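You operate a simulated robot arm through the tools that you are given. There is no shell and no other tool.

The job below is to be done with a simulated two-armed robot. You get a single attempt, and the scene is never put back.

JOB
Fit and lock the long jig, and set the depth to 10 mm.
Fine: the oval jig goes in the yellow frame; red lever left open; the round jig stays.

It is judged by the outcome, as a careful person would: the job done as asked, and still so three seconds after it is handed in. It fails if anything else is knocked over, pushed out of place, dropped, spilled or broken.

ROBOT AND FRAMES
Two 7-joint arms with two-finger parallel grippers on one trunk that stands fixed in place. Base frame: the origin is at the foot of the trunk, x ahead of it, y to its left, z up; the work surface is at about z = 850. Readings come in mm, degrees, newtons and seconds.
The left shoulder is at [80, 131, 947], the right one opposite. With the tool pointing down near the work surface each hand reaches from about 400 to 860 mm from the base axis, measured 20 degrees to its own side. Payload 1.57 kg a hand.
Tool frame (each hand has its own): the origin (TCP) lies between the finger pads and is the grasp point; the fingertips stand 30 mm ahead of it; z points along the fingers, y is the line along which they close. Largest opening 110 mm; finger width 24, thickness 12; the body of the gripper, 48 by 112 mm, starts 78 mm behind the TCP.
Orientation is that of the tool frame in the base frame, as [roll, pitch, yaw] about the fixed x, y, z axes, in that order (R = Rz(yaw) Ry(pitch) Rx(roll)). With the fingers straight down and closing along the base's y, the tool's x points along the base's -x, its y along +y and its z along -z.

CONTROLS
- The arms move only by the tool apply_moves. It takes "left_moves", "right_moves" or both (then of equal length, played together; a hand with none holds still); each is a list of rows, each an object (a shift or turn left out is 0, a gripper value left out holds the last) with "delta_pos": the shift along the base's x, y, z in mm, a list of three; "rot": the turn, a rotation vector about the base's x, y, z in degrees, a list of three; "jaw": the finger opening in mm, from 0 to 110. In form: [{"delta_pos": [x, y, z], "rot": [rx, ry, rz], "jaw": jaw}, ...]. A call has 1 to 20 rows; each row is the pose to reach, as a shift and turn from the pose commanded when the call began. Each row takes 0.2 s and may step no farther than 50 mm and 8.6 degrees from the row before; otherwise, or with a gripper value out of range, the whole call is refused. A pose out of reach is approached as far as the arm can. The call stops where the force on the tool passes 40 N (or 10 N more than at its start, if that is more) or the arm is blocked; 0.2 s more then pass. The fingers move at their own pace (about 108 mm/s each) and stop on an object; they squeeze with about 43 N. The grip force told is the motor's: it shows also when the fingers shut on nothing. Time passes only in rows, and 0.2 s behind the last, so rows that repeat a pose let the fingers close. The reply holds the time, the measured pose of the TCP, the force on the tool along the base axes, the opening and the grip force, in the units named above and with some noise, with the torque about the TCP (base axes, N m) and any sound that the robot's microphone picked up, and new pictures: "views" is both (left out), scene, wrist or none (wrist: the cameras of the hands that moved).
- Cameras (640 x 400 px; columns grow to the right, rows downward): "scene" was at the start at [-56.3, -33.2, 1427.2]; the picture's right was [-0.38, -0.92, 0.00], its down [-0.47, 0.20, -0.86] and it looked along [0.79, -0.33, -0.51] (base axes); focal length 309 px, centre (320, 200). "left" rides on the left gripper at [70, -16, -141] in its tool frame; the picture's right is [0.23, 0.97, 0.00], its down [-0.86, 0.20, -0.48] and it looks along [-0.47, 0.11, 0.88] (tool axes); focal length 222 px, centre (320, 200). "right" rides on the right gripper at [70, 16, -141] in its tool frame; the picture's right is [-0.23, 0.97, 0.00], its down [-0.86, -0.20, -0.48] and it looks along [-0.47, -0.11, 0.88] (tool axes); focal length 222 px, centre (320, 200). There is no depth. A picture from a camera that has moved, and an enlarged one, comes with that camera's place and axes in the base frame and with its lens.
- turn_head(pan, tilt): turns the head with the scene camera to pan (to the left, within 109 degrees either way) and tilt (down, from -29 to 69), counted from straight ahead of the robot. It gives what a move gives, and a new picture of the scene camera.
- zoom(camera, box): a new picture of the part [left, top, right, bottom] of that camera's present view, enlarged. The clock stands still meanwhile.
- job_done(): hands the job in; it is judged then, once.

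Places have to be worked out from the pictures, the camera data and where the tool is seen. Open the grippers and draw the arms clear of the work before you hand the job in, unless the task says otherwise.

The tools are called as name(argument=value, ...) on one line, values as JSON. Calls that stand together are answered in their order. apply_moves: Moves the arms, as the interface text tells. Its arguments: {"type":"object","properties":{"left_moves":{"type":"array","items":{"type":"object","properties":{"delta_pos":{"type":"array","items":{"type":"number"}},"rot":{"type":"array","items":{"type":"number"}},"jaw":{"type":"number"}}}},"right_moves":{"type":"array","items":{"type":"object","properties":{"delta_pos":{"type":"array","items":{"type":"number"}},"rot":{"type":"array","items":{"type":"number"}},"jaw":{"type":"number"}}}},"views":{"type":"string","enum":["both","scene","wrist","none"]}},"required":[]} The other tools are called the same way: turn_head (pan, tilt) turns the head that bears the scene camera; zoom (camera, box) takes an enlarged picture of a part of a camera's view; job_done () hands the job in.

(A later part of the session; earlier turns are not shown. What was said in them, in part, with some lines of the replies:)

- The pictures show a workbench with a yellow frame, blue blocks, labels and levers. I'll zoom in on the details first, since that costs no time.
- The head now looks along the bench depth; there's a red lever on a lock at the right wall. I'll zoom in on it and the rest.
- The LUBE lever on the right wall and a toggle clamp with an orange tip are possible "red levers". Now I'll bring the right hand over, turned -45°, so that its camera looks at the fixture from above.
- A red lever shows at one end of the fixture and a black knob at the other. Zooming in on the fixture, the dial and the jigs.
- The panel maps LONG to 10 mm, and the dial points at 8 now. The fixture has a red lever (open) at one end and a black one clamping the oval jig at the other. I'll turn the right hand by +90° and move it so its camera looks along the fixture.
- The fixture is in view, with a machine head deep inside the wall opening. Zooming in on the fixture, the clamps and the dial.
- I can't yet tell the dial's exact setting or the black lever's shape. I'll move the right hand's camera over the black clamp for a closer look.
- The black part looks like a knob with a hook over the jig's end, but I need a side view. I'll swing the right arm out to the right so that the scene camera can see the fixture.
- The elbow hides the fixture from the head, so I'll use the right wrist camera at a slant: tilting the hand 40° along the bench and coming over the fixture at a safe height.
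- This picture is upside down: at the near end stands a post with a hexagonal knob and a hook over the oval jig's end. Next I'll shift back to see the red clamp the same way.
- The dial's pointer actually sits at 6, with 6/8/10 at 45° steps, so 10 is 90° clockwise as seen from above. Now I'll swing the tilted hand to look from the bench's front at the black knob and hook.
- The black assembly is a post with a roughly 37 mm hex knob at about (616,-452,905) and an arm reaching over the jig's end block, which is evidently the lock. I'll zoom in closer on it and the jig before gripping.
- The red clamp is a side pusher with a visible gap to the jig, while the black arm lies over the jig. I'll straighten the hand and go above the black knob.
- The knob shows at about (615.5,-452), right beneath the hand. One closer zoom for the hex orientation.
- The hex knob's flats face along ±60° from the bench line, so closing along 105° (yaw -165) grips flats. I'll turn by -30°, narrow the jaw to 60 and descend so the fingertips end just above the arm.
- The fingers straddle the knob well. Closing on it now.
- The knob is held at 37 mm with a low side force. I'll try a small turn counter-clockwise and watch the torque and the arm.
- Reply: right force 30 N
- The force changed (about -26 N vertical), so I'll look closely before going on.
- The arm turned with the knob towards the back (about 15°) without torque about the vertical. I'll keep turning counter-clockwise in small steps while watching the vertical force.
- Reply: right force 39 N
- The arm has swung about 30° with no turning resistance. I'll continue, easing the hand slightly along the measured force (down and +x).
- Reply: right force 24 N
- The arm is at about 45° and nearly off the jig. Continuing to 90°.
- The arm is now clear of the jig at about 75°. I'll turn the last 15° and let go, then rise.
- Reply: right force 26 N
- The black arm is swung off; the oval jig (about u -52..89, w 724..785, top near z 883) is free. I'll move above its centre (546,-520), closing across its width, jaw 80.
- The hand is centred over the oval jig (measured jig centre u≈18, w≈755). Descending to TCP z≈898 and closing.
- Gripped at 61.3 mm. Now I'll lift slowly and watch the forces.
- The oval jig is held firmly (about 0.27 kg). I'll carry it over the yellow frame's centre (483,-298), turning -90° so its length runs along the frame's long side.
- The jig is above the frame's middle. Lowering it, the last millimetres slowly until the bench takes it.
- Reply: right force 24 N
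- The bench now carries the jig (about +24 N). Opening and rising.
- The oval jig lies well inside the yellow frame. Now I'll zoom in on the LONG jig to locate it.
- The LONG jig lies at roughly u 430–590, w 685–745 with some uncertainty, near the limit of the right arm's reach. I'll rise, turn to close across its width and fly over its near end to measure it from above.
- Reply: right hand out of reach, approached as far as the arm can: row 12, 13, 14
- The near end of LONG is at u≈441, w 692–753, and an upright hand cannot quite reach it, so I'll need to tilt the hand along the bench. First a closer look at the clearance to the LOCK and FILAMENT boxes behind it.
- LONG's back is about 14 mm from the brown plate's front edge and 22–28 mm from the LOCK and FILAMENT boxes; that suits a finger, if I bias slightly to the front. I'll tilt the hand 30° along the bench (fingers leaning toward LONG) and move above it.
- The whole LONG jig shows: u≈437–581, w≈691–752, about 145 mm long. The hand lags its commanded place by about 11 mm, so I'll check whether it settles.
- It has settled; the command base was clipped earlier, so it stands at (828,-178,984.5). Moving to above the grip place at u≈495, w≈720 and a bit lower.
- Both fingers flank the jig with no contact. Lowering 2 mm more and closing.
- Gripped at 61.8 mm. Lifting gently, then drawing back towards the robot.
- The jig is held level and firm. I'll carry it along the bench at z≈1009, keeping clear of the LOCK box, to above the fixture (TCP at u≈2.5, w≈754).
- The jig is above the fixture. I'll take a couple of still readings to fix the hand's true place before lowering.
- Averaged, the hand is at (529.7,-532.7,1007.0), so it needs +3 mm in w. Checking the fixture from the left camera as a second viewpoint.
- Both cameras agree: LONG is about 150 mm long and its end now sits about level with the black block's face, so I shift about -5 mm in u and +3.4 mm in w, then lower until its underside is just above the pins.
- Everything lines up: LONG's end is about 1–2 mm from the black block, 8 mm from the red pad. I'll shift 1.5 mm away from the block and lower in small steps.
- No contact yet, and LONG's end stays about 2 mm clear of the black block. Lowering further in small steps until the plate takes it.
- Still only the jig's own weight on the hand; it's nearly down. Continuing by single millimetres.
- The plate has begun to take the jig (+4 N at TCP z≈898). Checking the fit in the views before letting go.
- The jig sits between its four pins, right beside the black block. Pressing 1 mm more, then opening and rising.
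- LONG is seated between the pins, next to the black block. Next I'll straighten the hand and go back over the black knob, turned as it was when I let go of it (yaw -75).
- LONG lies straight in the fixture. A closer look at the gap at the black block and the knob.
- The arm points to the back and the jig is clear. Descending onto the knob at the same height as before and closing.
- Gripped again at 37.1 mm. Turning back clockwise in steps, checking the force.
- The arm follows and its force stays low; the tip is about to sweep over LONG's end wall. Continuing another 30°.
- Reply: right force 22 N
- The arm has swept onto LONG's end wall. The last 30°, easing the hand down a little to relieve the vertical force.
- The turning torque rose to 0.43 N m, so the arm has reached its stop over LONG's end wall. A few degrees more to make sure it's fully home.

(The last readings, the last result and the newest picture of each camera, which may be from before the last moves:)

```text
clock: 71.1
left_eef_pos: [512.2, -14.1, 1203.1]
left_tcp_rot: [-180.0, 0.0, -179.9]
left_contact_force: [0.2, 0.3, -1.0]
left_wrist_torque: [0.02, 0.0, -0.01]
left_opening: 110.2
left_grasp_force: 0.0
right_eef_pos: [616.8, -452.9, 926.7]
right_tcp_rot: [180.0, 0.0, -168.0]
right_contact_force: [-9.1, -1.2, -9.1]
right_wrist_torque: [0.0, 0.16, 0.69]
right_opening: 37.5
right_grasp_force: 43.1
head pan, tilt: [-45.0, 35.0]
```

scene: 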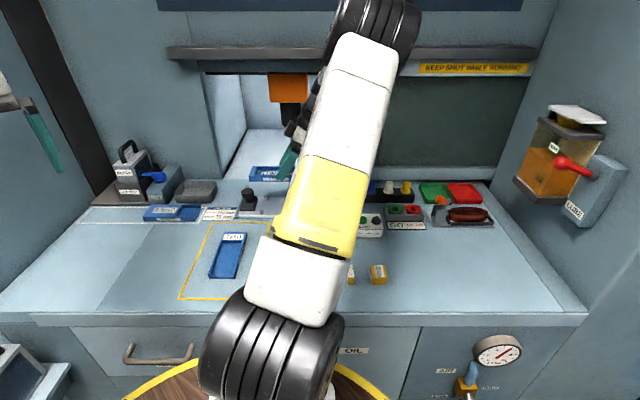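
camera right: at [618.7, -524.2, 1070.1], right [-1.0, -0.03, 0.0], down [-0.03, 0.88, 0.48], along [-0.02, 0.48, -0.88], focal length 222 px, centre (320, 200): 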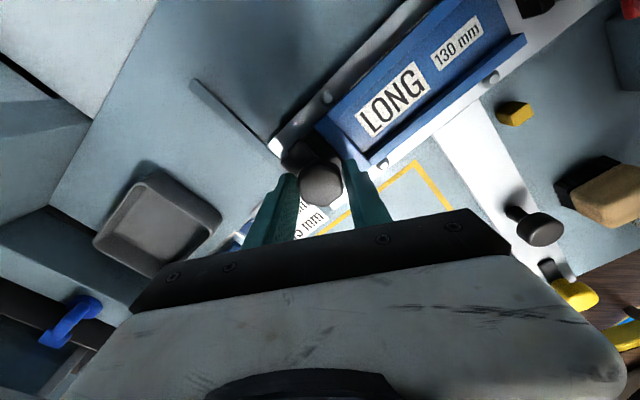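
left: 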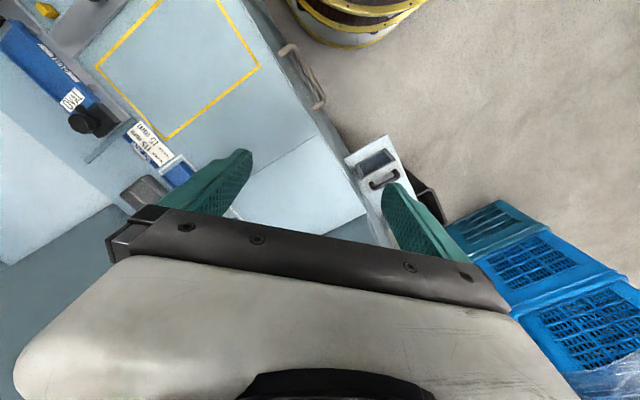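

At its stop (0.69 N m). Releasing the knob and rising.

apply_moves(right_moves=[{"rot": [0, 0, 1], "jaw": 38}, {"rot": [0, 0, 1], "jaw": 60}, {"rot": [0, 0, 1], "jaw": 60}, {"delta_pos": [0, 0, 30], "jaw": 60}, {"delta_pos": [0, 0, 70], "jaw": 60}, {"delta_pos": [0, 0, 120], "jaw": 60}], views="wrist")

zoom(camera="right", box=[220, 20, 420, 200])

zoom(camera="scene", box=[220, 160, 310, 240])

```text
clock: 72.5
left_eef_pos: [512.1, -14.3, 1203.2]
left_tcp_rot: [-180.0, -0.1, 180.0]
left_contact_force: [-0.2, 0.4, 0.5]
left_wrist_torque: [0.02, 0.04, 0.01]
left_opening: 109.8
left_grasp_force: 0.1
right_eef_pos: [616.6, -447.4, 1048.8]
right_tcp_rot: [-179.9, 0.0, -168.0]
right_contact_force: [1.1, -0.7, 0.0]
right_wrist_torque: [0.03, 0.05, 0.02]
right_opening: 60.0
right_grasp_force: 0.1
head pan, tilt: [-45.0, 35.0]
camera right: at [544.8, -446.5, 1192.3], right [0.02, 1.0, 0.0], down [0.88, -0.02, 0.48], along [0.48, -0.01, -0.88], focal length 222 px, centre (320, 200)
```

right: 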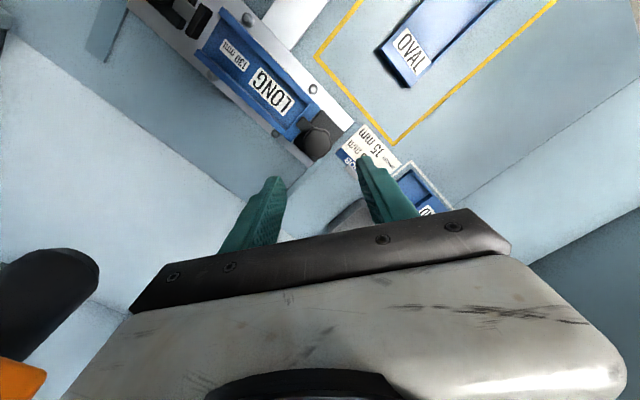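

```text
2.22 times, centred on (320, 110) of right
camera zoom: at [544.8, -446.5, 1192.3], right [0.02, 1.0, 0.0], down [0.88, -0.02, 0.48], along [0.48, -0.01, -0.88], focal length 494 px, centre (320, 400)
```

zoom: 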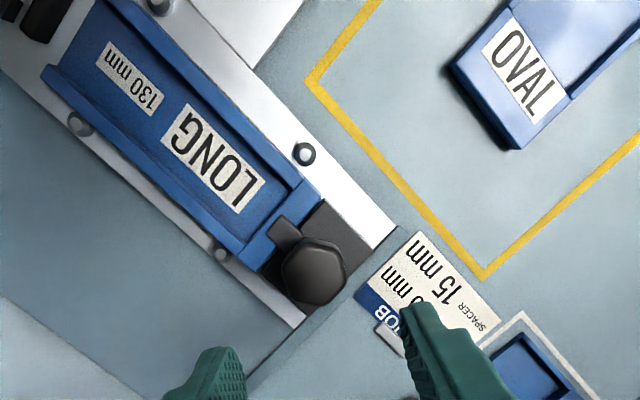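

```text
5.00 times, centred on (265, 200) of scene
camera zoom: at [-77.0, -61.2, 1420.4], right [-0.71, -0.71, 0.0], down [-0.41, 0.41, -0.82], along [0.58, -0.58, -0.57], focal length 1544 px, centre (595, 200)
```

zoom: 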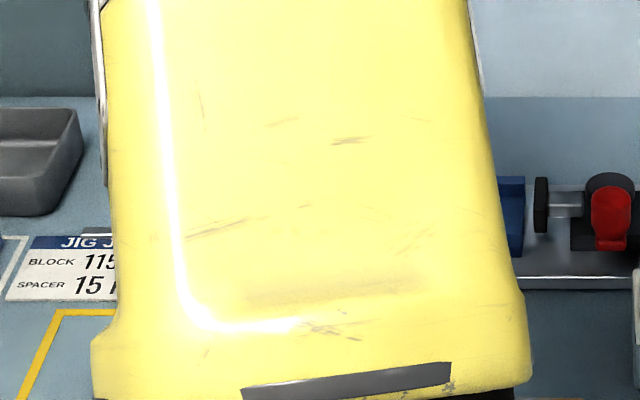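

Zooming in on the arm to confirm it lies fully across LONG's end wall.

zoom(camera="right", box=[280, 80, 360, 170])

zoom(camera="left", box=[0, 40, 140, 160])

```text
4.44 times, centred on (320, 125) of right
camera zoom: at [544.8, -446.5, 1192.3], right [0.02, 1.0, 0.0], down [0.88, -0.02, 0.48], along [0.48, -0.01, -0.88], focal length 987 px, centre (320, 533)
```

zoom: 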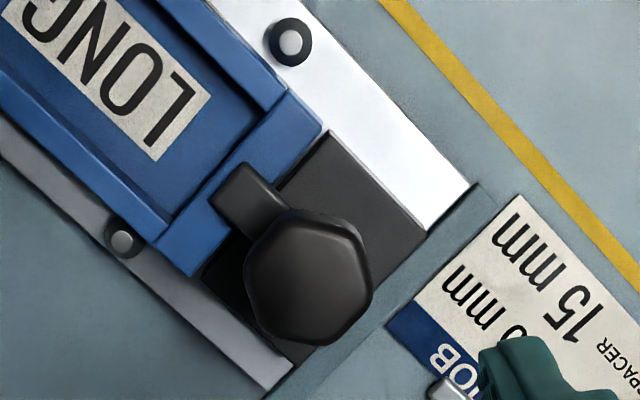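

```text
3.33 times, centred on (70, 100) of left
camera zoom: at [441.7, -28.8, 1345.3], right [-0.23, 0.97, 0.0], down [0.86, 0.2, 0.48], along [0.47, 0.11, -0.88], focal length 740 px, centre (1153, 533)
```

zoom: 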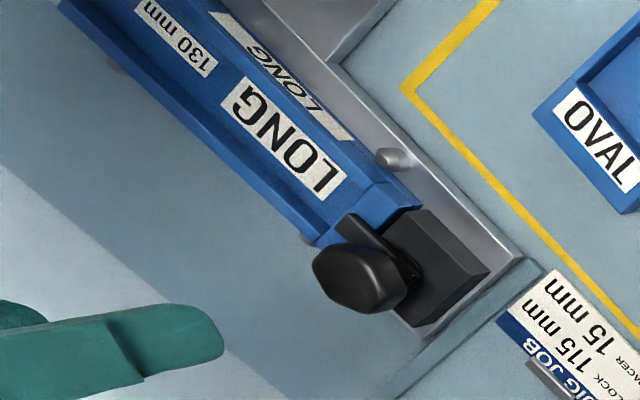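

LONG is locked with the arm centred on its end wall. Now the depth dial near (350,-564): I'll move above it with the fingers set along x (yaw -90), so that the 90° turn sweeps clear of the green button.

apply_moves(right_moves=[{"delta_pos": [-24, -10, 0], "rot": [0, 0, 7], "jaw": 60}, {"delta_pos": [-48, -20, 0], "rot": [0, 0, 14], "jaw": 60}, {"delta_pos": [-72, -31, 0], "rot": [0, 0, 21], "jaw": 60}, {"delta_pos": [-97, -41, 0], "rot": [0, 0, 28], "jaw": 60}, {"delta_pos": [-121, -51, 0], "rot": [0, 0, 35], "jaw": 60}, {"delta_pos": [-145, -62, 0], "rot": [0, 0, 42], "jaw": 60}, {"delta_pos": [-169, -72, 0], "rot": [0, 0, 49], "jaw": 60}, {"delta_pos": [-194, -82, 0], "rot": [0, 0, 56], "jaw": 60}, {"delta_pos": [-218, -93, 0], "rot": [0, 0, 63], "jaw": 60}, {"delta_pos": [-242, -103, 0], "rot": [0, 0, 70], "jaw": 60}, {"delta_pos": [-266, -113, 0], "rot": [0, 0, 78], "jaw": 60}, {"delta_pos": [-266, -113, 0], "rot": [0, 0, 78], "jaw": 60}], views="both")

zoom(camera="right", box=[220, 0, 440, 200])

```text
clock: 75.1
left_eef_pos: [510.3, -13.0, 1204.0]
left_tcp_rot: [179.9, 0.0, -180.0]
left_contact_force: [0.5, 0.4, 0.3]
left_wrist_torque: [0.05, -0.02, -0.03]
left_opening: 109.9
left_grasp_force: 0.1
right_eef_pos: [349.7, -565.6, 1049.7]
right_tcp_rot: [-180.0, -0.1, -89.9]
right_contact_force: [-0.3, -0.1, 0.3]
right_wrist_torque: [0.01, -0.01, -0.04]
right_opening: 60.3
right_grasp_force: 0.0
head pan, tilt: [-45.0, 35.0]
camera right: at [332.5, -634.2, 1193.0], right [-0.97, 0.23, 0.0], down [0.2, 0.86, 0.48], along [0.11, 0.47, -0.88], focal length 222 px, centre (320, 200)
```

scene: 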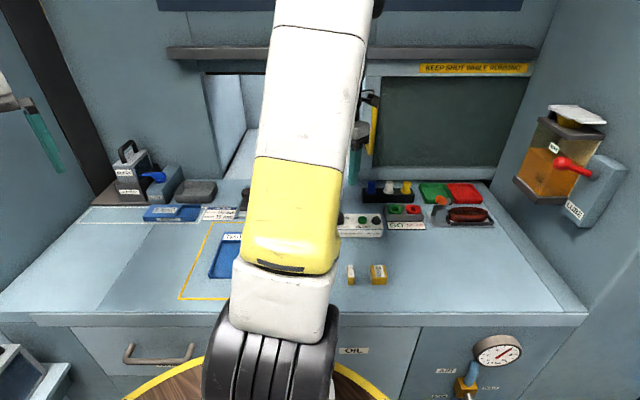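
right: 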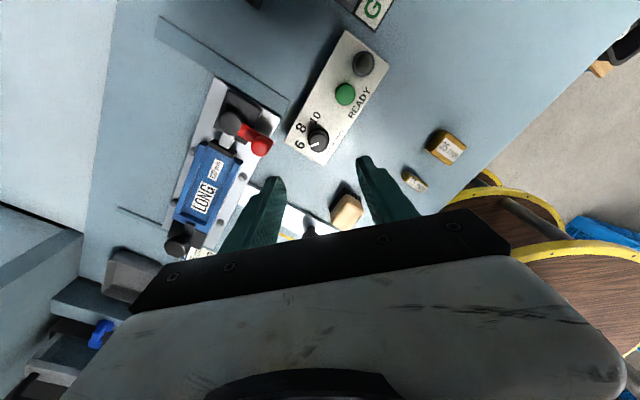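

```text
2.00 times, centred on (330, 100) of right
camera zoom: at [332.5, -634.2, 1193.0], right [-0.97, 0.23, 0.0], down [0.2, 0.86, 0.48], along [0.11, 0.47, -0.88], focal length 444 px, centre (300, 400)
```

zoom: 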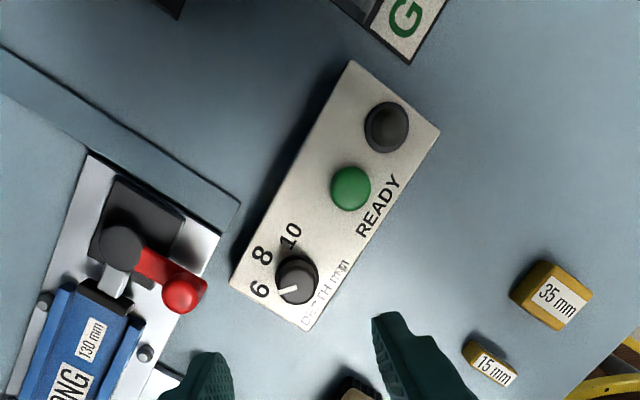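

The dial clearly points at 6. Zooming in to measure it.

zoom(camera="right", box=[280, 80, 380, 170])

```text
4.44 times, centred on (330, 125) of right
camera zoom: at [332.5, -634.2, 1193.0], right [-0.97, 0.23, 0.0], down [0.2, 0.86, 0.48], along [0.11, 0.47, -0.88], focal length 987 px, centre (276, 533)
```

zoom: 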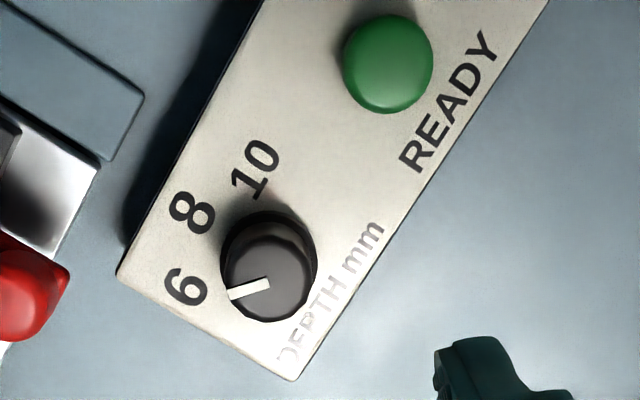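

The knob (about 27 mm wide) stands at about (350.5,-562.5), top near z≈905, and the green button is 70 mm away. Narrowing the jaw to 46 and descending to TCP z≈916.

apply_moves(right_moves=[{"delta_pos": [1, 3, -35], "jaw": 46}, {"delta_pos": [1, 3, -70], "jaw": 46}, {"delta_pos": [1, 3, -100], "jaw": 46}, {"delta_pos": [1, 3, -100], "jaw": 46}], views="wrist")

zoom(camera="right", box=[220, 60, 420, 220])

```text
clock: 76.1
left_eef_pos: [511.7, -14.0, 1203.6]
left_tcp_rot: [-179.9, -0.1, 180.0]
left_contact_force: [-0.9, -0.8, -0.8]
left_wrist_torque: [0.0, 0.0, -0.02]
left_opening: 110.1
left_grasp_force: 0.2
right_eef_pos: [348.6, -562.2, 950.3]
right_tcp_rot: [-180.0, 0.0, -90.0]
right_contact_force: [-0.2, 0.4, 0.0]
right_wrist_torque: [0.01, 0.01, 0.0]
right_opening: 46.0
right_grasp_force: 0.1
head pan, tilt: [-45.0, 35.0]
camera right: at [332.9, -632.3, 1092.4], right [-0.97, 0.23, 0.0], down [0.2, 0.86, 0.48], along [0.11, 0.47, -0.88], focal length 222 px, centre (320, 200)
```

right: 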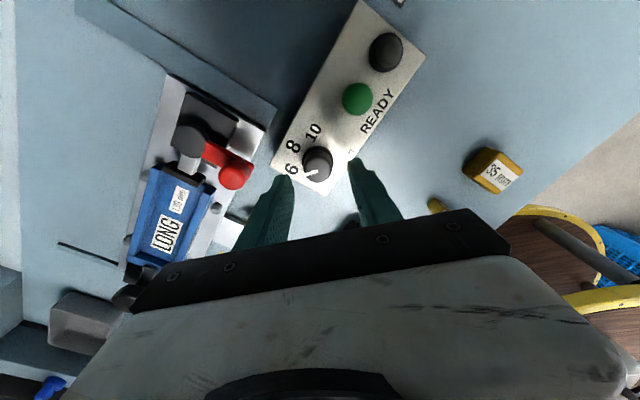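

```text
2.50 times, centred on (320, 140) of right
camera zoom: at [332.9, -632.3, 1092.4], right [-0.97, 0.23, 0.0], down [0.2, 0.86, 0.48], along [0.11, 0.47, -0.88], focal length 555 px, centre (320, 350)
```

zoom: 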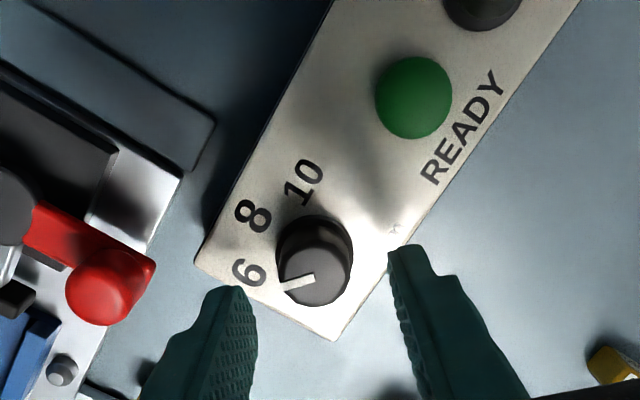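

The knob is centred to within about 2 mm in x; correcting that, descending to TCP z≈917 and closing gently.

apply_moves(right_moves=[{"delta_pos": [1.8, 0, -15], "jaw": 46}, {"delta_pos": [1.8, 0, -26], "jaw": 46}, {"delta_pos": [1.8, 0, -32], "jaw": 46}, {"delta_pos": [1.8, 0, -32], "jaw": 46}], views="wrist")

zoom(camera="right", box=[240, 80, 400, 220])

```text
clock: 77.1
left_eef_pos: [511.8, -13.8, 1204.2]
left_tcp_rot: [180.0, -0.1, -179.9]
left_contact_force: [-0.2, -0.6, 0.1]
left_wrist_torque: [-0.02, 0.0, 0.0]
left_opening: 109.9
left_grasp_force: 0.0
right_eef_pos: [353.3, -562.5, 916.3]
right_tcp_rot: [180.0, 0.0, -90.0]
right_contact_force: [0.5, 0.5, 1.1]
right_wrist_torque: [-0.01, -0.02, 0.0]
right_opening: 46.4
right_grasp_force: 0.1
head pan, tilt: [-45.0, 35.0]
camera right: at [335.7, -632.4, 1059.6], right [-0.97, 0.23, 0.0], down [0.2, 0.86, 0.48], along [0.11, 0.47, -0.88], focal length 222 px, centre (320, 200)
```

right: 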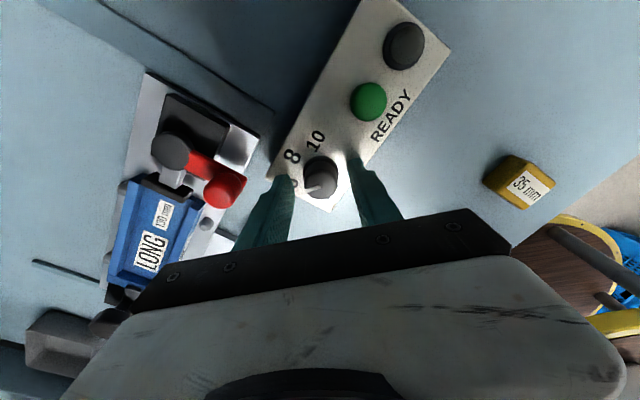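

```text
2.86 times, centred on (320, 150) of right
camera zoom: at [335.7, -632.4, 1059.6], right [-0.97, 0.23, 0.0], down [0.2, 0.86, 0.48], along [0.11, 0.47, -0.88], focal length 635 px, centre (320, 343)
```

zoom: 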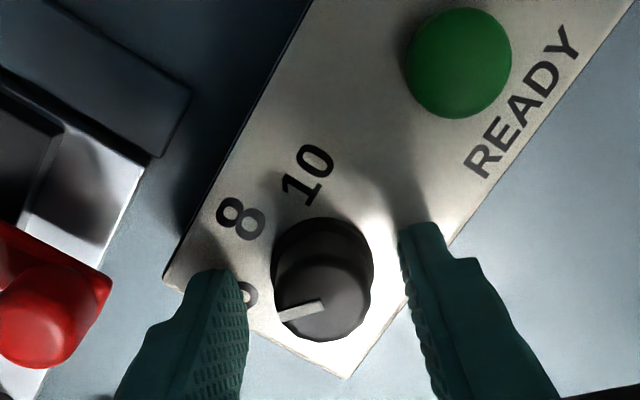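

The fingers straddle the dial evenly. Closing on it.

apply_moves(right_moves=[{"jaw": 15}, {"jaw": 15}, {"jaw": 15}], views="none")

zoom(camera="right", box=[240, 80, 400, 220])

```text
clock: 77.9
left_eef_pos: [511.9, -14.2, 1203.7]
left_tcp_rot: [-180.0, 0.0, -180.0]
left_contact_force: [-1.0, -0.5, 0.0]
left_wrist_torque: [0.0, 0.0, 0.0]
left_opening: 109.8
left_grasp_force: 0.0
right_eef_pos: [351.5, -563.0, 917.3]
right_tcp_rot: [179.9, -0.1, -90.0]
right_contact_force: [-7.9, 2.0, -0.8]
right_wrist_torque: [0.05, 0.29, 0.0]
right_opening: 29.0
right_grasp_force: 39.2
head pan, tilt: [-45.0, 35.0]
```

```text
2.86 times, centred on (320, 150) of right
camera zoom: at [334.7, -632.5, 1059.5], right [-0.97, 0.23, 0.0], down [0.2, 0.85, 0.48], along [0.11, 0.47, -0.88], focal length 635 px, centre (320, 343)
```

zoom: 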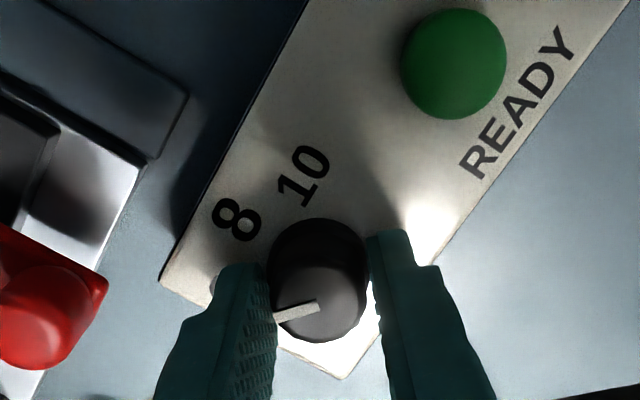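

Gripped at 29 mm. Turning clockwise by 45° first, then checking.

apply_moves(right_moves=[{"rot": [0, 0, -5], "jaw": 15}, {"rot": [0, 0, -11], "jaw": 15}, {"rot": [0, 0, -17], "jaw": 15}, {"rot": [0, 0, -23], "jaw": 15}, {"rot": [0, 0, -29], "jaw": 15}, {"rot": [0, 0, -35], "jaw": 15}, {"rot": [0, 0, -40], "jaw": 15}, {"rot": [0, 0, -45], "jaw": 15}, {"rot": [0, 0, -45], "jaw": 15}], views="none")

zoom(camera="right", box=[240, 80, 400, 220])

```text
clock: 79.9
left_eef_pos: [512.2, -14.0, 1204.4]
left_tcp_rot: [-179.9, 0.0, 179.9]
left_contact_force: [0.3, 0.4, -0.3]
left_wrist_torque: [-0.04, -0.05, 0.02]
left_opening: 110.0
left_grasp_force: 0.1
right_eef_pos: [353.1, -562.1, 916.8]
right_tcp_rot: [-179.8, -0.2, -135.0]
right_contact_force: [-10.8, -13.6, 20.3]
right_wrist_torque: [-0.57, 0.55, 0.03]
right_opening: 28.9
right_grasp_force: 38.8
head pan, tilt: [-45.0, 35.0]
```

```text
2.86 times, centred on (320, 150) of right
camera zoom: at [291.1, -600.4, 1059.6], right [-0.53, 0.85, 0.0], down [0.75, 0.46, 0.48], along [0.41, 0.25, -0.88], focal length 635 px, centre (320, 343)
```

zoom: 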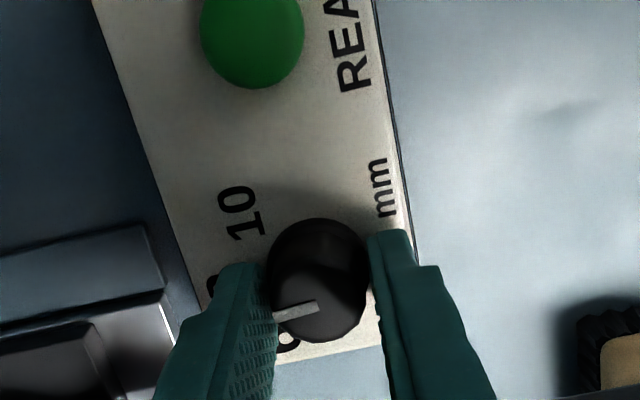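

The dial follows the hand (now about 8). Continuing to 10, easing the hand slightly along the measured force.

apply_moves(right_moves=[{"delta_pos": [-0.4, -0.5, 0.5], "rot": [0, 0, -5], "jaw": 15}, {"delta_pos": [-0.7, -0.9, 1], "rot": [0, 0, -11], "jaw": 15}, {"delta_pos": [-0.7, -0.9, 1], "rot": [0, 0, -17], "jaw": 15}, {"delta_pos": [-0.7, -0.9, 1], "rot": [0, 0, -23], "jaw": 15}, {"delta_pos": [-0.7, -0.9, 1], "rot": [0, 0, -29], "jaw": 15}, {"delta_pos": [-0.7, -0.9, 1], "rot": [0, 0, -35], "jaw": 15}, {"delta_pos": [-0.7, -0.9, 1], "rot": [0, 0, -40], "jaw": 15}, {"delta_pos": [-0.7, -0.9, 1], "rot": [0, 0, -45], "jaw": 15}, {"delta_pos": [-0.7, -0.9, 1], "rot": [0, 0, -45], "jaw": 15}], views="none")

zoom(camera="right", box=[240, 60, 400, 220])

```text
clock: 81.9
left_eef_pos: [511.8, -14.6, 1204.5]
left_tcp_rot: [180.0, 0.0, 180.0]
left_contact_force: [1.1, 0.3, -0.6]
left_wrist_torque: [-0.02, -0.02, -0.02]
left_opening: 109.9
left_grasp_force: 0.0
right_eef_pos: [353.3, -565.3, 916.2]
right_tcp_rot: [-179.9, 0.0, 180.0]
right_contact_force: [5.2, -24.7, -0.7]
right_wrist_torque: [-0.75, -0.37, 0.02]
right_opening: 28.9
right_grasp_force: 38.6
head pan, tilt: [-45.0, 35.0]
```

```text
2.50 times, centred on (320, 140) of right
camera zoom: at [282.9, -548.0, 1059.4], right [0.23, 0.97, 0.0], down [0.85, -0.2, 0.48], along [0.47, -0.11, -0.88], focal length 555 px, centre (320, 350)
```

zoom: 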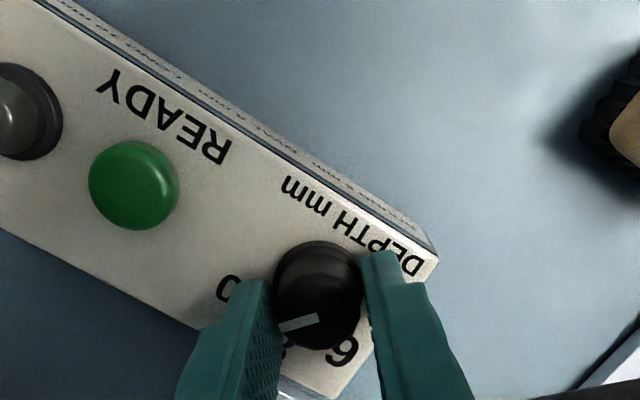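

The pointer now lies along -y, towards the 10. Opening and rising to check.

apply_moves(right_moves=[{"delta_pos": [0, -1, 0], "jaw": 30}, {"delta_pos": [0, -1, 0], "jaw": 46}, {"delta_pos": [0, -1, 0], "jaw": 46}, {"delta_pos": [0, -1, 25], "jaw": 46}, {"delta_pos": [0, -1, 60], "jaw": 46}, {"delta_pos": [0, -1, 100], "jaw": 46}, {"delta_pos": [0, -1, 100], "jaw": 46}], views="wrist")

zoom(camera="right", box=[240, 60, 400, 200])

```text
clock: 83.5
left_eef_pos: [510.6, -13.7, 1203.6]
left_tcp_rot: [179.9, 0.0, 179.9]
left_contact_force: [-0.2, 0.1, -0.3]
left_wrist_torque: [-0.01, -0.01, -0.02]
left_opening: 109.9
left_grasp_force: 0.1
right_eef_pos: [354.8, -562.9, 1016.7]
right_tcp_rot: [-180.0, 0.0, -180.0]
right_contact_force: [-1.2, -1.2, -0.3]
right_wrist_torque: [-0.01, 0.02, 0.02]
right_opening: 46.0
right_grasp_force: 0.2
head pan, tilt: [-45.0, 35.0]
camera right: at [284.7, -546.6, 1159.8], right [0.23, 0.97, 0.0], down [0.86, -0.2, 0.48], along [0.47, -0.11, -0.88], focal length 222 px, centre (320, 200)
```

right: 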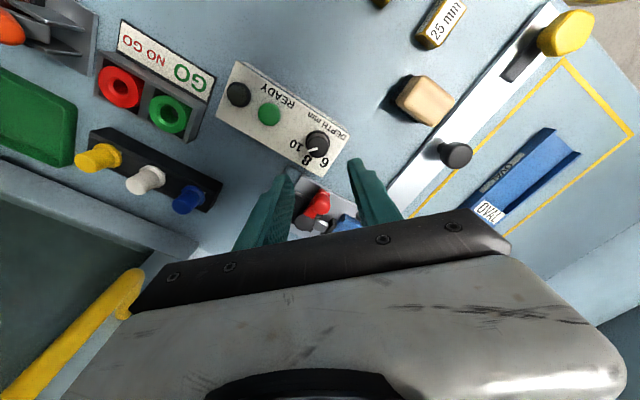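

```text
2.86 times, centred on (320, 130) of right
camera zoom: at [284.7, -546.6, 1159.8], right [0.23, 0.97, 0.0], down [0.86, -0.2, 0.48], along [0.47, -0.11, -0.88], focal length 635 px, centre (320, 400)
```

zoom: 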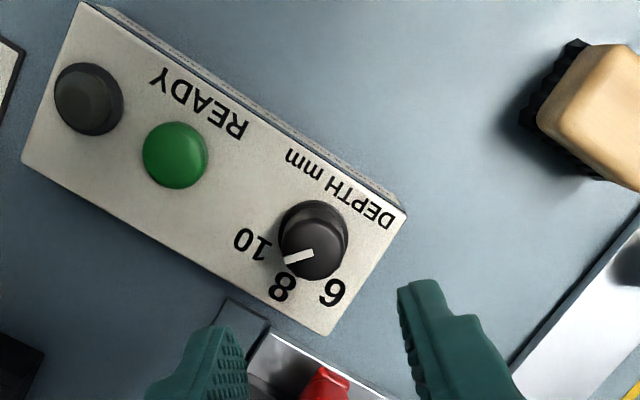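

The dial moved from 6 towards 10; zooming in to check exactly where the pointer stands.

zoom(camera="right", box=[295, 115, 345, 160])

zoom(camera="right", box=[280, 100, 360, 180])

```text
8.89 times, centred on (320, 138) of right
camera zoom: at [284.7, -546.6, 1159.8], right [0.23, 0.97, 0.0], down [0.86, -0.2, 0.48], along [0.47, -0.11, -0.88], focal length 1974 px, centre (320, 756)
```

zoom: 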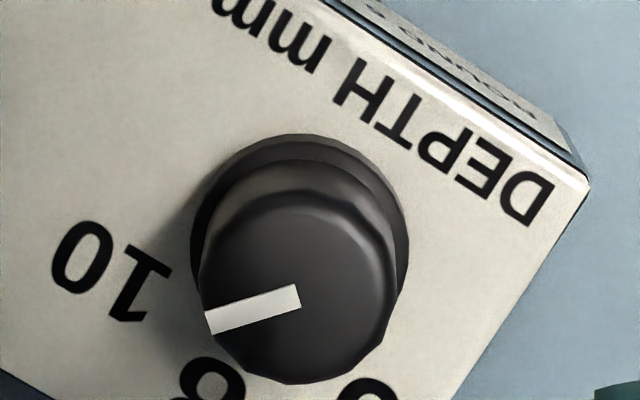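

```text
5.00 times, centred on (320, 140) of right
camera zoom: at [284.7, -546.6, 1159.8], right [0.23, 0.97, 0.0], down [0.86, -0.2, 0.48], along [0.47, -0.11, -0.88], focal length 1111 px, centre (320, 500)
```

zoom: 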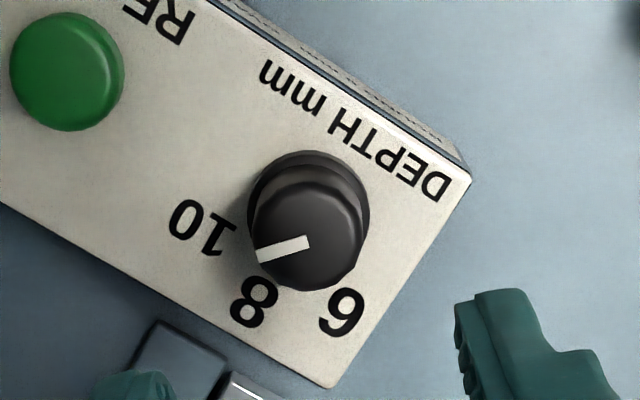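

The pointer stands at about -88°, right at the 10. Now I'll open the gripper, draw the right arm back up near its starting place, and check the whole scene.

apply_moves(right_moves=[{"delta_pos": [-5, 10, 40], "jaw": 80}, {"delta_pos": [-10, 40, 80], "jaw": 110}, {"delta_pos": [-20, 80, 110], "jaw": 110}, {"delta_pos": [-27, 120, 130], "jaw": 110}, {"delta_pos": [-33, 163, 134], "jaw": 110}, {"delta_pos": [-33, 163, 134], "jaw": 110}], views="both")

zoom(camera="right", box=[160, 0, 480, 230])

zoom(camera="left", box=[0, 0, 300, 240])

zoom(camera="scene", box=[70, 130, 270, 310])

```text
refused: row 2 steps farther than a row can; nothing moved
```

```text
1.74 times, centred on (320, 115) of right
camera zoom: at [284.7, -546.6, 1159.8], right [0.23, 0.97, 0.0], down [0.86, -0.2, 0.48], along [0.47, -0.11, -0.88], focal length 386 px, centre (320, 348)
```

zoom: 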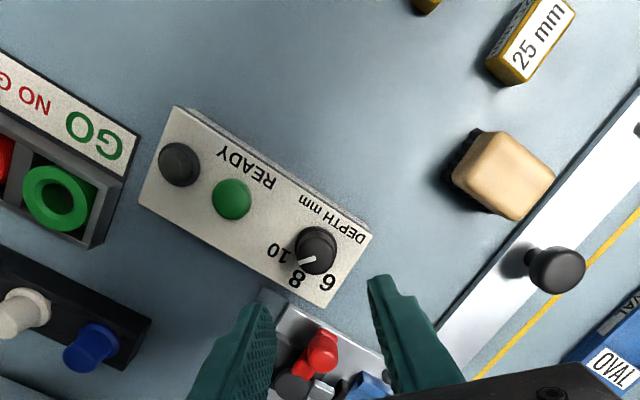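

```text
1.67 times, centred on (150, 120) of left
camera zoom: at [441.4, -28.6, 1345.4], right [-0.23, 0.97, 0.0], down [0.86, 0.2, 0.48], along [0.47, 0.11, -0.88], focal length 370 px, centre (603, 333)
```

zoom: 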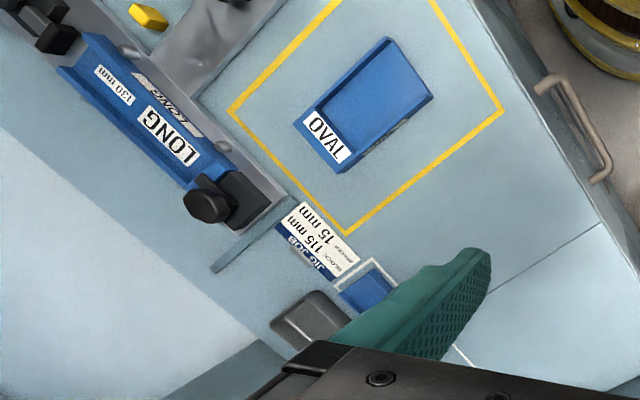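

```text
2.22 times, centred on (170, 220) of scene
camera zoom: at [-77.3, -61.0, 1420.4], right [-0.71, -0.71, 0.0], down [-0.41, 0.41, -0.82], along [0.58, -0.58, -0.57], focal length 686 px, centre (653, 156)
```

zoom: 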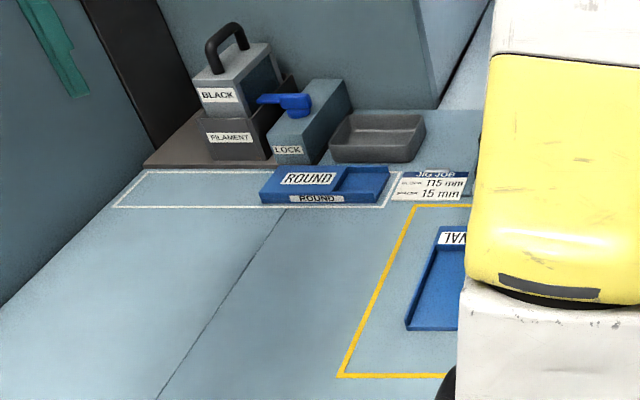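

The step was too long, so nothing moved. Before retracting I'll place the camera straight above the dial to read the pointer without parallax.

apply_moves(right_moves=[{"delta_pos": [20, -5, 10], "jaw": 46}, {"delta_pos": [45, -10, 20], "jaw": 46}, {"delta_pos": [67, -15, 25], "jaw": 46}, {"delta_pos": [67, -15, 25], "jaw": 46}], views="wrist")

zoom(camera="right", box=[280, 40, 360, 120])

```text
clock: 84.5
left_eef_pos: [511.3, -14.1, 1202.8]
left_tcp_rot: [-179.9, 0.0, -180.0]
left_contact_force: [-0.1, 0.2, -0.2]
left_wrist_torque: [-0.01, 0.01, 0.01]
left_opening: 110.2
left_grasp_force: 0.1
right_eef_pos: [422.2, -578.7, 1039.9]
right_tcp_rot: [179.9, -0.1, -180.0]
right_contact_force: [0.3, -0.3, 0.5]
right_wrist_torque: [0.01, 0.01, -0.07]
right_opening: 45.9
right_grasp_force: 0.0
head pan, tilt: [-45.0, 35.0]
camera right: at [351.7, -561.2, 1183.6], right [0.23, 0.97, 0.0], down [0.86, -0.2, 0.48], along [0.47, -0.11, -0.88], focal length 222 px, centre (320, 200)
```

right: 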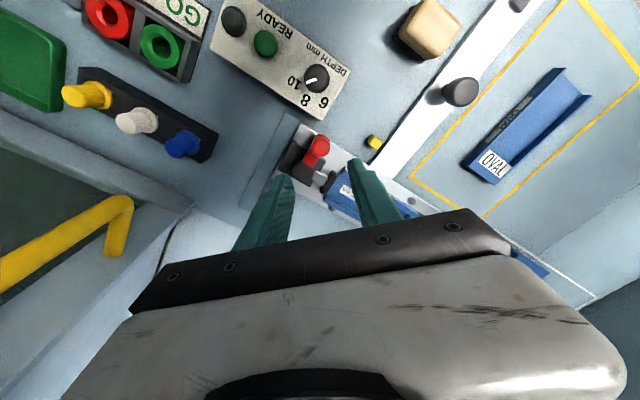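

```text
5.00 times, centred on (320, 80) of right
camera zoom: at [351.7, -561.2, 1183.6], right [0.23, 0.97, 0.0], down [0.86, -0.2, 0.48], along [0.47, -0.11, -0.88], focal length 1111 px, centre (320, 800)
```

zoom: 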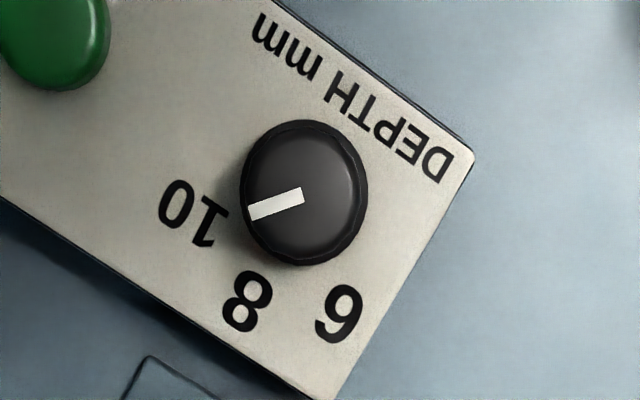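

Seen from straight above, the pointer is about 7° short of the 10 (label at about -94°, pointer at -87°), so I'll correct it. First some still readings for the hand's true place.

apply_moves(right_moves=[{"jaw": 46}], views="none")

apply_moves(right_moves=[{"jaw": 46}], views="none")

apply_moves(right_moves=[{"jaw": 46}], views="none")

zoom(camera="right", box=[280, 40, 360, 120])

```text
clock: 84.9
left_eef_pos: [510.8, -13.7, 1204.7]
left_tcp_rot: [180.0, 0.0, 180.0]
left_contact_force: [1.4, -0.1, -0.6]
left_wrist_torque: [0.03, 0.02, -0.01]
left_opening: 110.3
left_grasp_force: 0.0
right_eef_pos: [422.5, -577.6, 1042.2]
right_tcp_rot: [180.0, 0.0, 180.0]
right_contact_force: [0.5, 0.8, 0.2]
right_wrist_torque: [0.02, 0.0, 0.02]
right_opening: 46.0
right_grasp_force: 0.0
head pan, tilt: [-45.0, 35.0]
```

```text
clock: 85.3
left_eef_pos: [512.1, -13.8, 1204.4]
left_tcp_rot: [180.0, 0.0, -180.0]
left_contact_force: [-0.7, -1.2, 0.1]
left_wrist_torque: [-0.01, 0.01, -0.03]
left_opening: 110.1
left_grasp_force: 0.0
right_eef_pos: [421.5, -577.8, 1039.9]
right_tcp_rot: [180.0, 0.0, -180.0]
right_contact_force: [0.1, -0.7, 0.1]
right_wrist_torque: [0.03, 0.03, -0.02]
right_opening: 46.1
right_grasp_force: 0.1
head pan, tilt: [-45.0, 35.0]
```

```text
clock: 85.7
left_eef_pos: [511.9, -14.0, 1202.8]
left_tcp_rot: [-180.0, 0.0, -180.0]
left_contact_force: [-0.1, 0.2, -0.9]
left_wrist_torque: [-0.03, 0.01, 0.02]
left_opening: 110.2
left_grasp_force: 0.0
right_eef_pos: [420.9, -577.6, 1041.1]
right_tcp_rot: [-179.9, 0.0, 179.9]
right_contact_force: [-0.2, -0.3, -0.6]
right_wrist_torque: [-0.01, -0.03, 0.01]
right_opening: 46.1
right_grasp_force: 0.1
head pan, tilt: [-45.0, 35.0]
```

```text
5.00 times, centred on (320, 80) of right
camera zoom: at [351.5, -561.2, 1183.6], right [0.23, 0.97, 0.0], down [0.86, -0.2, 0.48], along [0.47, -0.11, -0.88], focal length 1111 px, centre (320, 800)
```

zoom: 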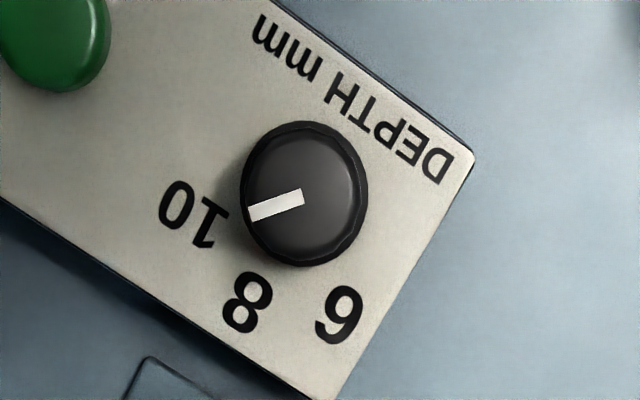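

The knob's centre is at about (351,-564). Going back over it, descending and closing along y.

apply_moves(right_moves=[{"delta_pos": [-25, 5, 0], "jaw": 46}, {"delta_pos": [-50, 10, 0], "jaw": 46}, {"delta_pos": [-70.8, 13.9, -20], "jaw": 46}, {"delta_pos": [-70.8, 13.9, -60], "jaw": 46}, {"delta_pos": [-70.8, 13.9, -90], "jaw": 46}, {"delta_pos": [-70.8, 13.9, -112], "jaw": 46}, {"delta_pos": [-70.8, 13.9, -124], "jaw": 46}, {"delta_pos": [-70.8, 13.9, -124], "jaw": 46}], views="wrist")

zoom(camera="right", box=[240, 80, 400, 220])

```text
clock: 87.5
left_eef_pos: [511.5, -14.2, 1204.2]
left_tcp_rot: [180.0, -0.1, 179.8]
left_contact_force: [0.3, 0.0, -0.5]
left_wrist_torque: [-0.01, -0.02, -0.01]
left_opening: 110.0
left_grasp_force: 0.0
right_eef_pos: [346.7, -565.3, 917.8]
right_tcp_rot: [-180.0, 0.0, 179.9]
right_contact_force: [-0.5, -0.4, -0.2]
right_wrist_torque: [-0.02, 0.0, -0.01]
right_opening: 46.1
right_grasp_force: 0.1
head pan, tilt: [-45.0, 35.0]
camera right: at [275.5, -549.4, 1060.3], right [0.23, 0.97, 0.0], down [0.86, -0.2, 0.48], along [0.47, -0.11, -0.88], focal length 222 px, centre (320, 200)
```

right: 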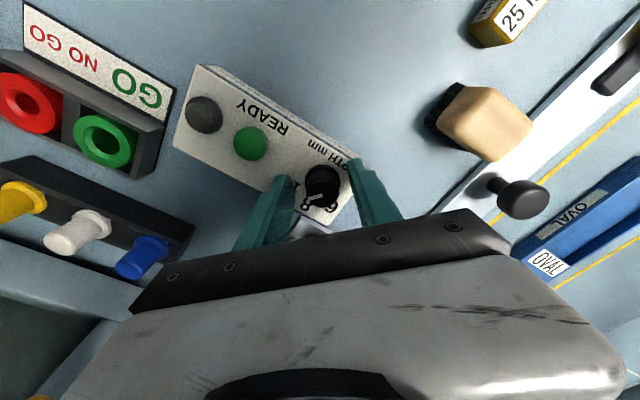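

```text
2.86 times, centred on (320, 150) of right
camera zoom: at [275.5, -549.4, 1060.3], right [0.23, 0.97, 0.0], down [0.86, -0.2, 0.48], along [0.47, -0.11, -0.88], focal length 635 px, centre (320, 343)
```

zoom: 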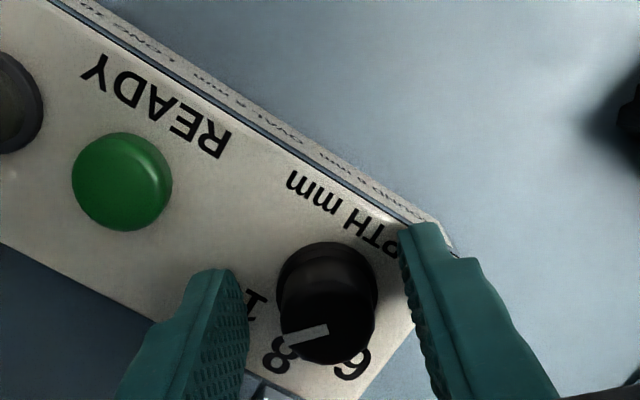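

The fingers are even in y but about 4 mm short in x; correcting that and closing.

apply_moves(right_moves=[{"delta_pos": [2, 0, 0], "jaw": 46}, {"delta_pos": [4, 0, 0], "jaw": 46}, {"delta_pos": [4, 0, 0], "jaw": 15}, {"delta_pos": [4, 0, 0], "jaw": 15}, {"delta_pos": [4, 0, 0], "jaw": 15}], views="none")

zoom(camera="right", box=[240, 80, 400, 220])

```text
clock: 88.7
left_eef_pos: [511.4, -12.8, 1203.9]
left_tcp_rot: [-180.0, 0.0, 180.0]
left_contact_force: [0.6, -0.1, 1.0]
left_wrist_torque: [0.03, 0.0, 0.01]
left_opening: 109.8
left_grasp_force: 0.1
right_eef_pos: [352.3, -564.8, 918.0]
right_tcp_rot: [179.9, -0.1, -180.0]
right_contact_force: [-1.0, 10.0, 2.2]
right_wrist_torque: [0.43, 0.37, -0.01]
right_opening: 29.0
right_grasp_force: 39.1
head pan, tilt: [-45.0, 35.0]
```

```text
2.86 times, centred on (320, 150) of right
camera zoom: at [281.8, -548.9, 1060.3], right [0.23, 0.97, 0.0], down [0.86, -0.2, 0.48], along [0.47, -0.11, -0.88], focal length 635 px, centre (320, 343)
```

zoom: 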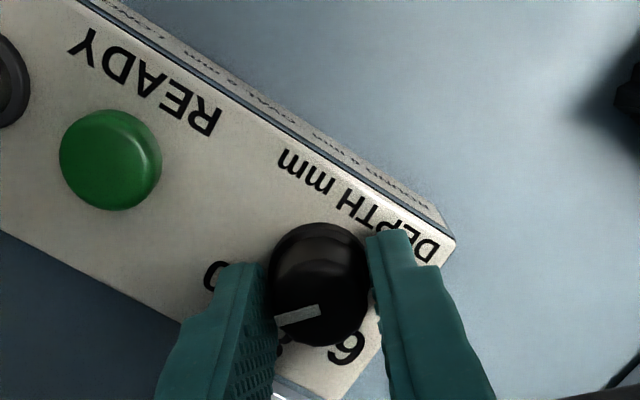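

Held at 29 mm. Turning the last few degrees clockwise (about 8°), watching the torque.

apply_moves(right_moves=[{"rot": [0, 0, -3], "jaw": 15}, {"rot": [0, 0, -6], "jaw": 15}, {"rot": [0, 0, -8], "jaw": 15}, {"rot": [0, 0, -8], "jaw": 15}, {"rot": [0, 0, -8], "jaw": 15}], views="none")

```text
clock: 89.9
left_eef_pos: [511.3, -12.2, 1204.9]
left_tcp_rot: [-180.0, 0.0, 180.0]
left_contact_force: [-0.6, 0.4, 0.8]
left_wrist_torque: [0.01, 0.01, 0.02]
left_opening: 110.2
left_grasp_force: 0.1
right_eef_pos: [352.2, -564.8, 918.4]
right_tcp_rot: [179.9, -0.1, 172.0]
right_contact_force: [-4.3, 11.7, -9.3]
right_wrist_torque: [0.28, -0.02, -0.01]
right_opening: 28.6
right_grasp_force: 38.6
head pan, tilt: [-45.0, 35.0]
```

No resistance, so it's turned freely. Opening, rising, and viewing from above again.

apply_moves(right_moves=[{"jaw": 30}, {"jaw": 46}, {"jaw": 46}, {"delta_pos": [0, 0, 30], "jaw": 46}, {"delta_pos": [0, 0, 70], "jaw": 46}, {"delta_pos": [20, -5, 110], "jaw": 46}, {"delta_pos": [45, -15, 124], "jaw": 46}, {"delta_pos": [68, -24, 124], "jaw": 46}, {"delta_pos": [68, -24, 124], "jaw": 46}], views="wrist")

zoom(camera="right", box=[280, 40, 360, 120])

```text
clock: 91.9
left_eef_pos: [511.4, -13.8, 1203.9]
left_tcp_rot: [-179.9, 0.0, -180.0]
left_contact_force: [-0.5, 1.0, -0.4]
left_wrist_torque: [0.02, 0.03, 0.0]
left_opening: 110.2
left_grasp_force: 0.1
right_eef_pos: [419.8, -590.2, 1040.0]
right_tcp_rot: [180.0, 0.1, 171.9]
right_contact_force: [0.8, -0.3, -0.1]
right_wrist_torque: [0.0, -0.02, 0.0]
right_opening: 46.0
right_grasp_force: 0.1
head pan, tilt: [-45.0, 35.0]
camera right: at [352.8, -564.3, 1182.1], right [0.36, 0.93, 0.0], down [0.82, -0.32, 0.48], along [0.45, -0.17, -0.88], focal length 222 px, centre (320, 200)
```

right: 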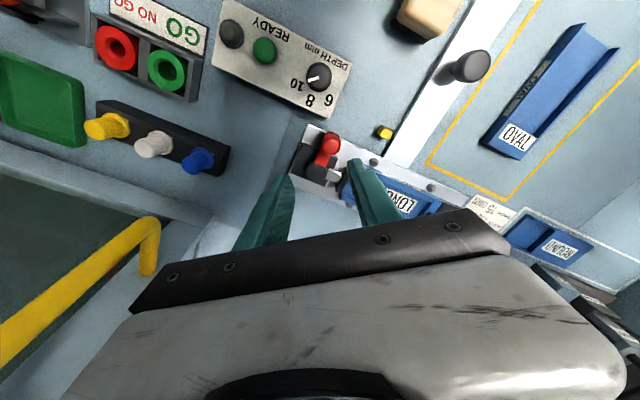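

```text
5.00 times, centred on (320, 80) of right
camera zoom: at [352.8, -564.3, 1182.1], right [0.36, 0.93, 0.0], down [0.82, -0.32, 0.48], along [0.45, -0.17, -0.88], focal length 1111 px, centre (320, 800)
```

zoom: 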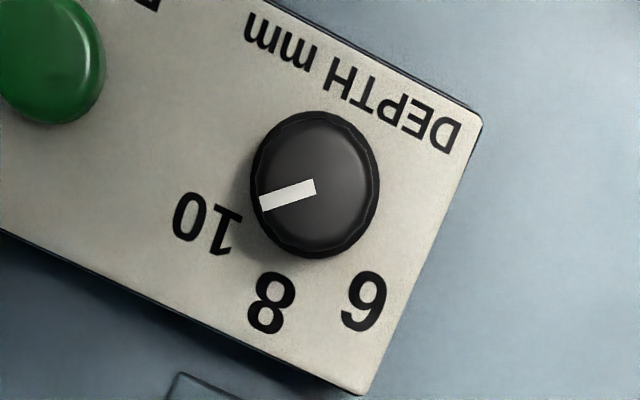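

The pointer now lies exactly on the 10. Retracting the right arm to its starting area with the gripper opened wide.

apply_moves(right_moves=[{"delta_pos": [-5, 10, 40], "jaw": 80}, {"delta_pos": [-20, 35, 70], "jaw": 100}, {"delta_pos": [-37, 70, 90], "jaw": 110}, {"delta_pos": [-55, 105, 105], "jaw": 110}, {"delta_pos": [-75, 145, 109], "jaw": 110}, {"delta_pos": [-98, 185, 109], "jaw": 110}, {"delta_pos": [-98, 185, 109], "jaw": 110}], views="both")

zoom(camera="right", box=[100, 0, 500, 240])

zoom(camera="left", box=[0, 0, 300, 240])

zoom(camera="scene", box=[330, 160, 520, 290])

```text
clock: 93.5
left_eef_pos: [512.0, -12.7, 1202.4]
left_tcp_rot: [180.0, 0.0, 180.0]
left_contact_force: [0.4, -0.3, 0.2]
left_wrist_torque: [0.0, 0.0, -0.01]
left_opening: 109.9
left_grasp_force: 0.0
right_eef_pos: [324.4, -404.4, 1150.0]
right_tcp_rot: [-179.9, -0.1, 171.9]
right_contact_force: [-0.1, 0.3, -0.1]
right_wrist_torque: [0.03, 0.0, 0.0]
right_opening: 109.8
right_grasp_force: 0.0
head pan, tilt: [-45.0, 35.0]
camera right: at [256.3, -378.1, 1292.6], right [0.36, 0.93, 0.0], down [0.82, -0.32, 0.48], along [0.45, -0.17, -0.88], focal length 222 px, centre (320, 200)
```

scene: 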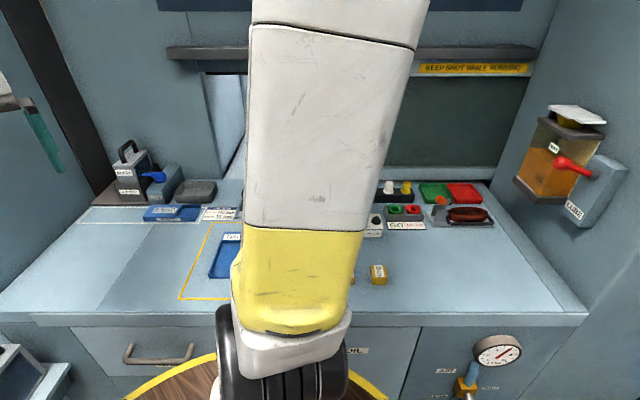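
right: 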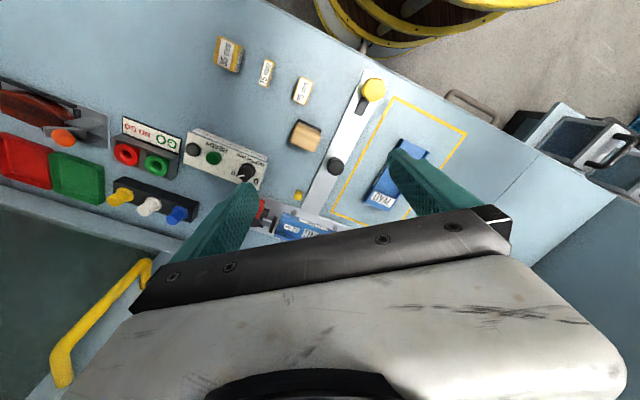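

```text
1.60 times, centred on (300, 120) of right
camera zoom: at [256.3, -378.1, 1292.6], right [0.36, 0.93, 0.0], down [0.82, -0.32, 0.48], along [0.45, -0.17, -0.88], focal length 355 px, centre (352, 328)
```

zoom: 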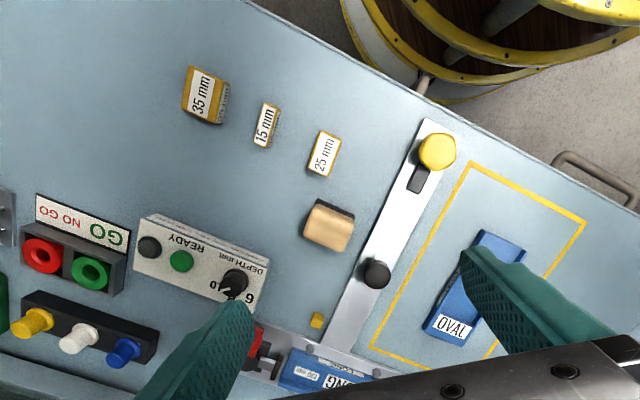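

```text
1.67 times, centred on (150, 120) of left
camera zoom: at [441.3, -28.5, 1345.5], right [-0.23, 0.97, 0.0], down [0.86, 0.2, 0.48], along [0.47, 0.11, -0.88], focal length 370 px, centre (603, 333)
```

zoom: 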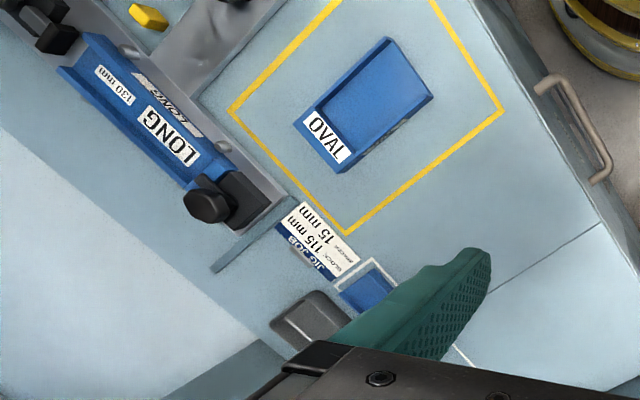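

```text
3.08 times, centred on (425, 225) of scene
camera zoom: at [-77.4, -60.9, 1420.4], right [-0.71, -0.71, 0.0], down [-0.41, 0.41, -0.82], along [0.58, -0.58, -0.57], focal length 950 px, centre (-3, 123)
```

zoom: 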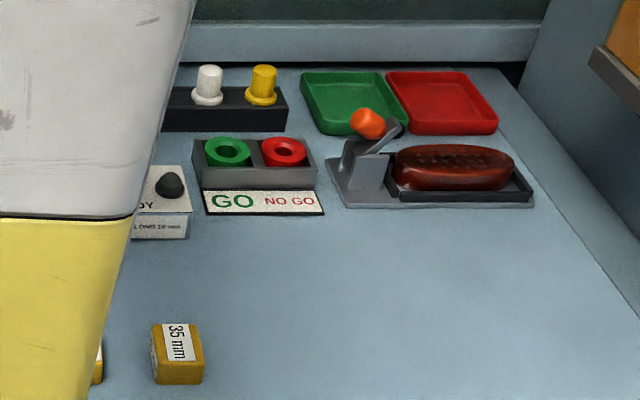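

Everything stands as asked:
- LONG is seated in the fixture with the black arm locked over its end.
- OVAL lies inside the yellow frame.
- The dial is on 10.
- The red lever is still open and ROUND is untouched.

Both grippers are open and clear of the work, so I'm handing the job in.

job_done()

```text
The job is handed in.
```

The long jig is fitted and locked, and the depth dial is set to 10 mm. I handed the job in after a last camera check, with both grippers open and clear of the work.

- **Long jig:** it sits between the four pins of the fixture. The black arm is turned to its stop across the jig's end wall.
- **Depth:** the dial was on 6, not 8. I turned it to 10, and from straight above the pointer lies on the 10.
- **Oval jig:** it lies inside the yellow frame, turned 90° so its length runs along the frame's long side.
- **Red lever and round jig:** I left both as they were; the red lever is still open.

I took the red lever to be the one on the fixture, and locked the jig with the black knob only. The red lever on the LUBE unit was not touched either.

I saw nothing else moved or knocked over in the last views.
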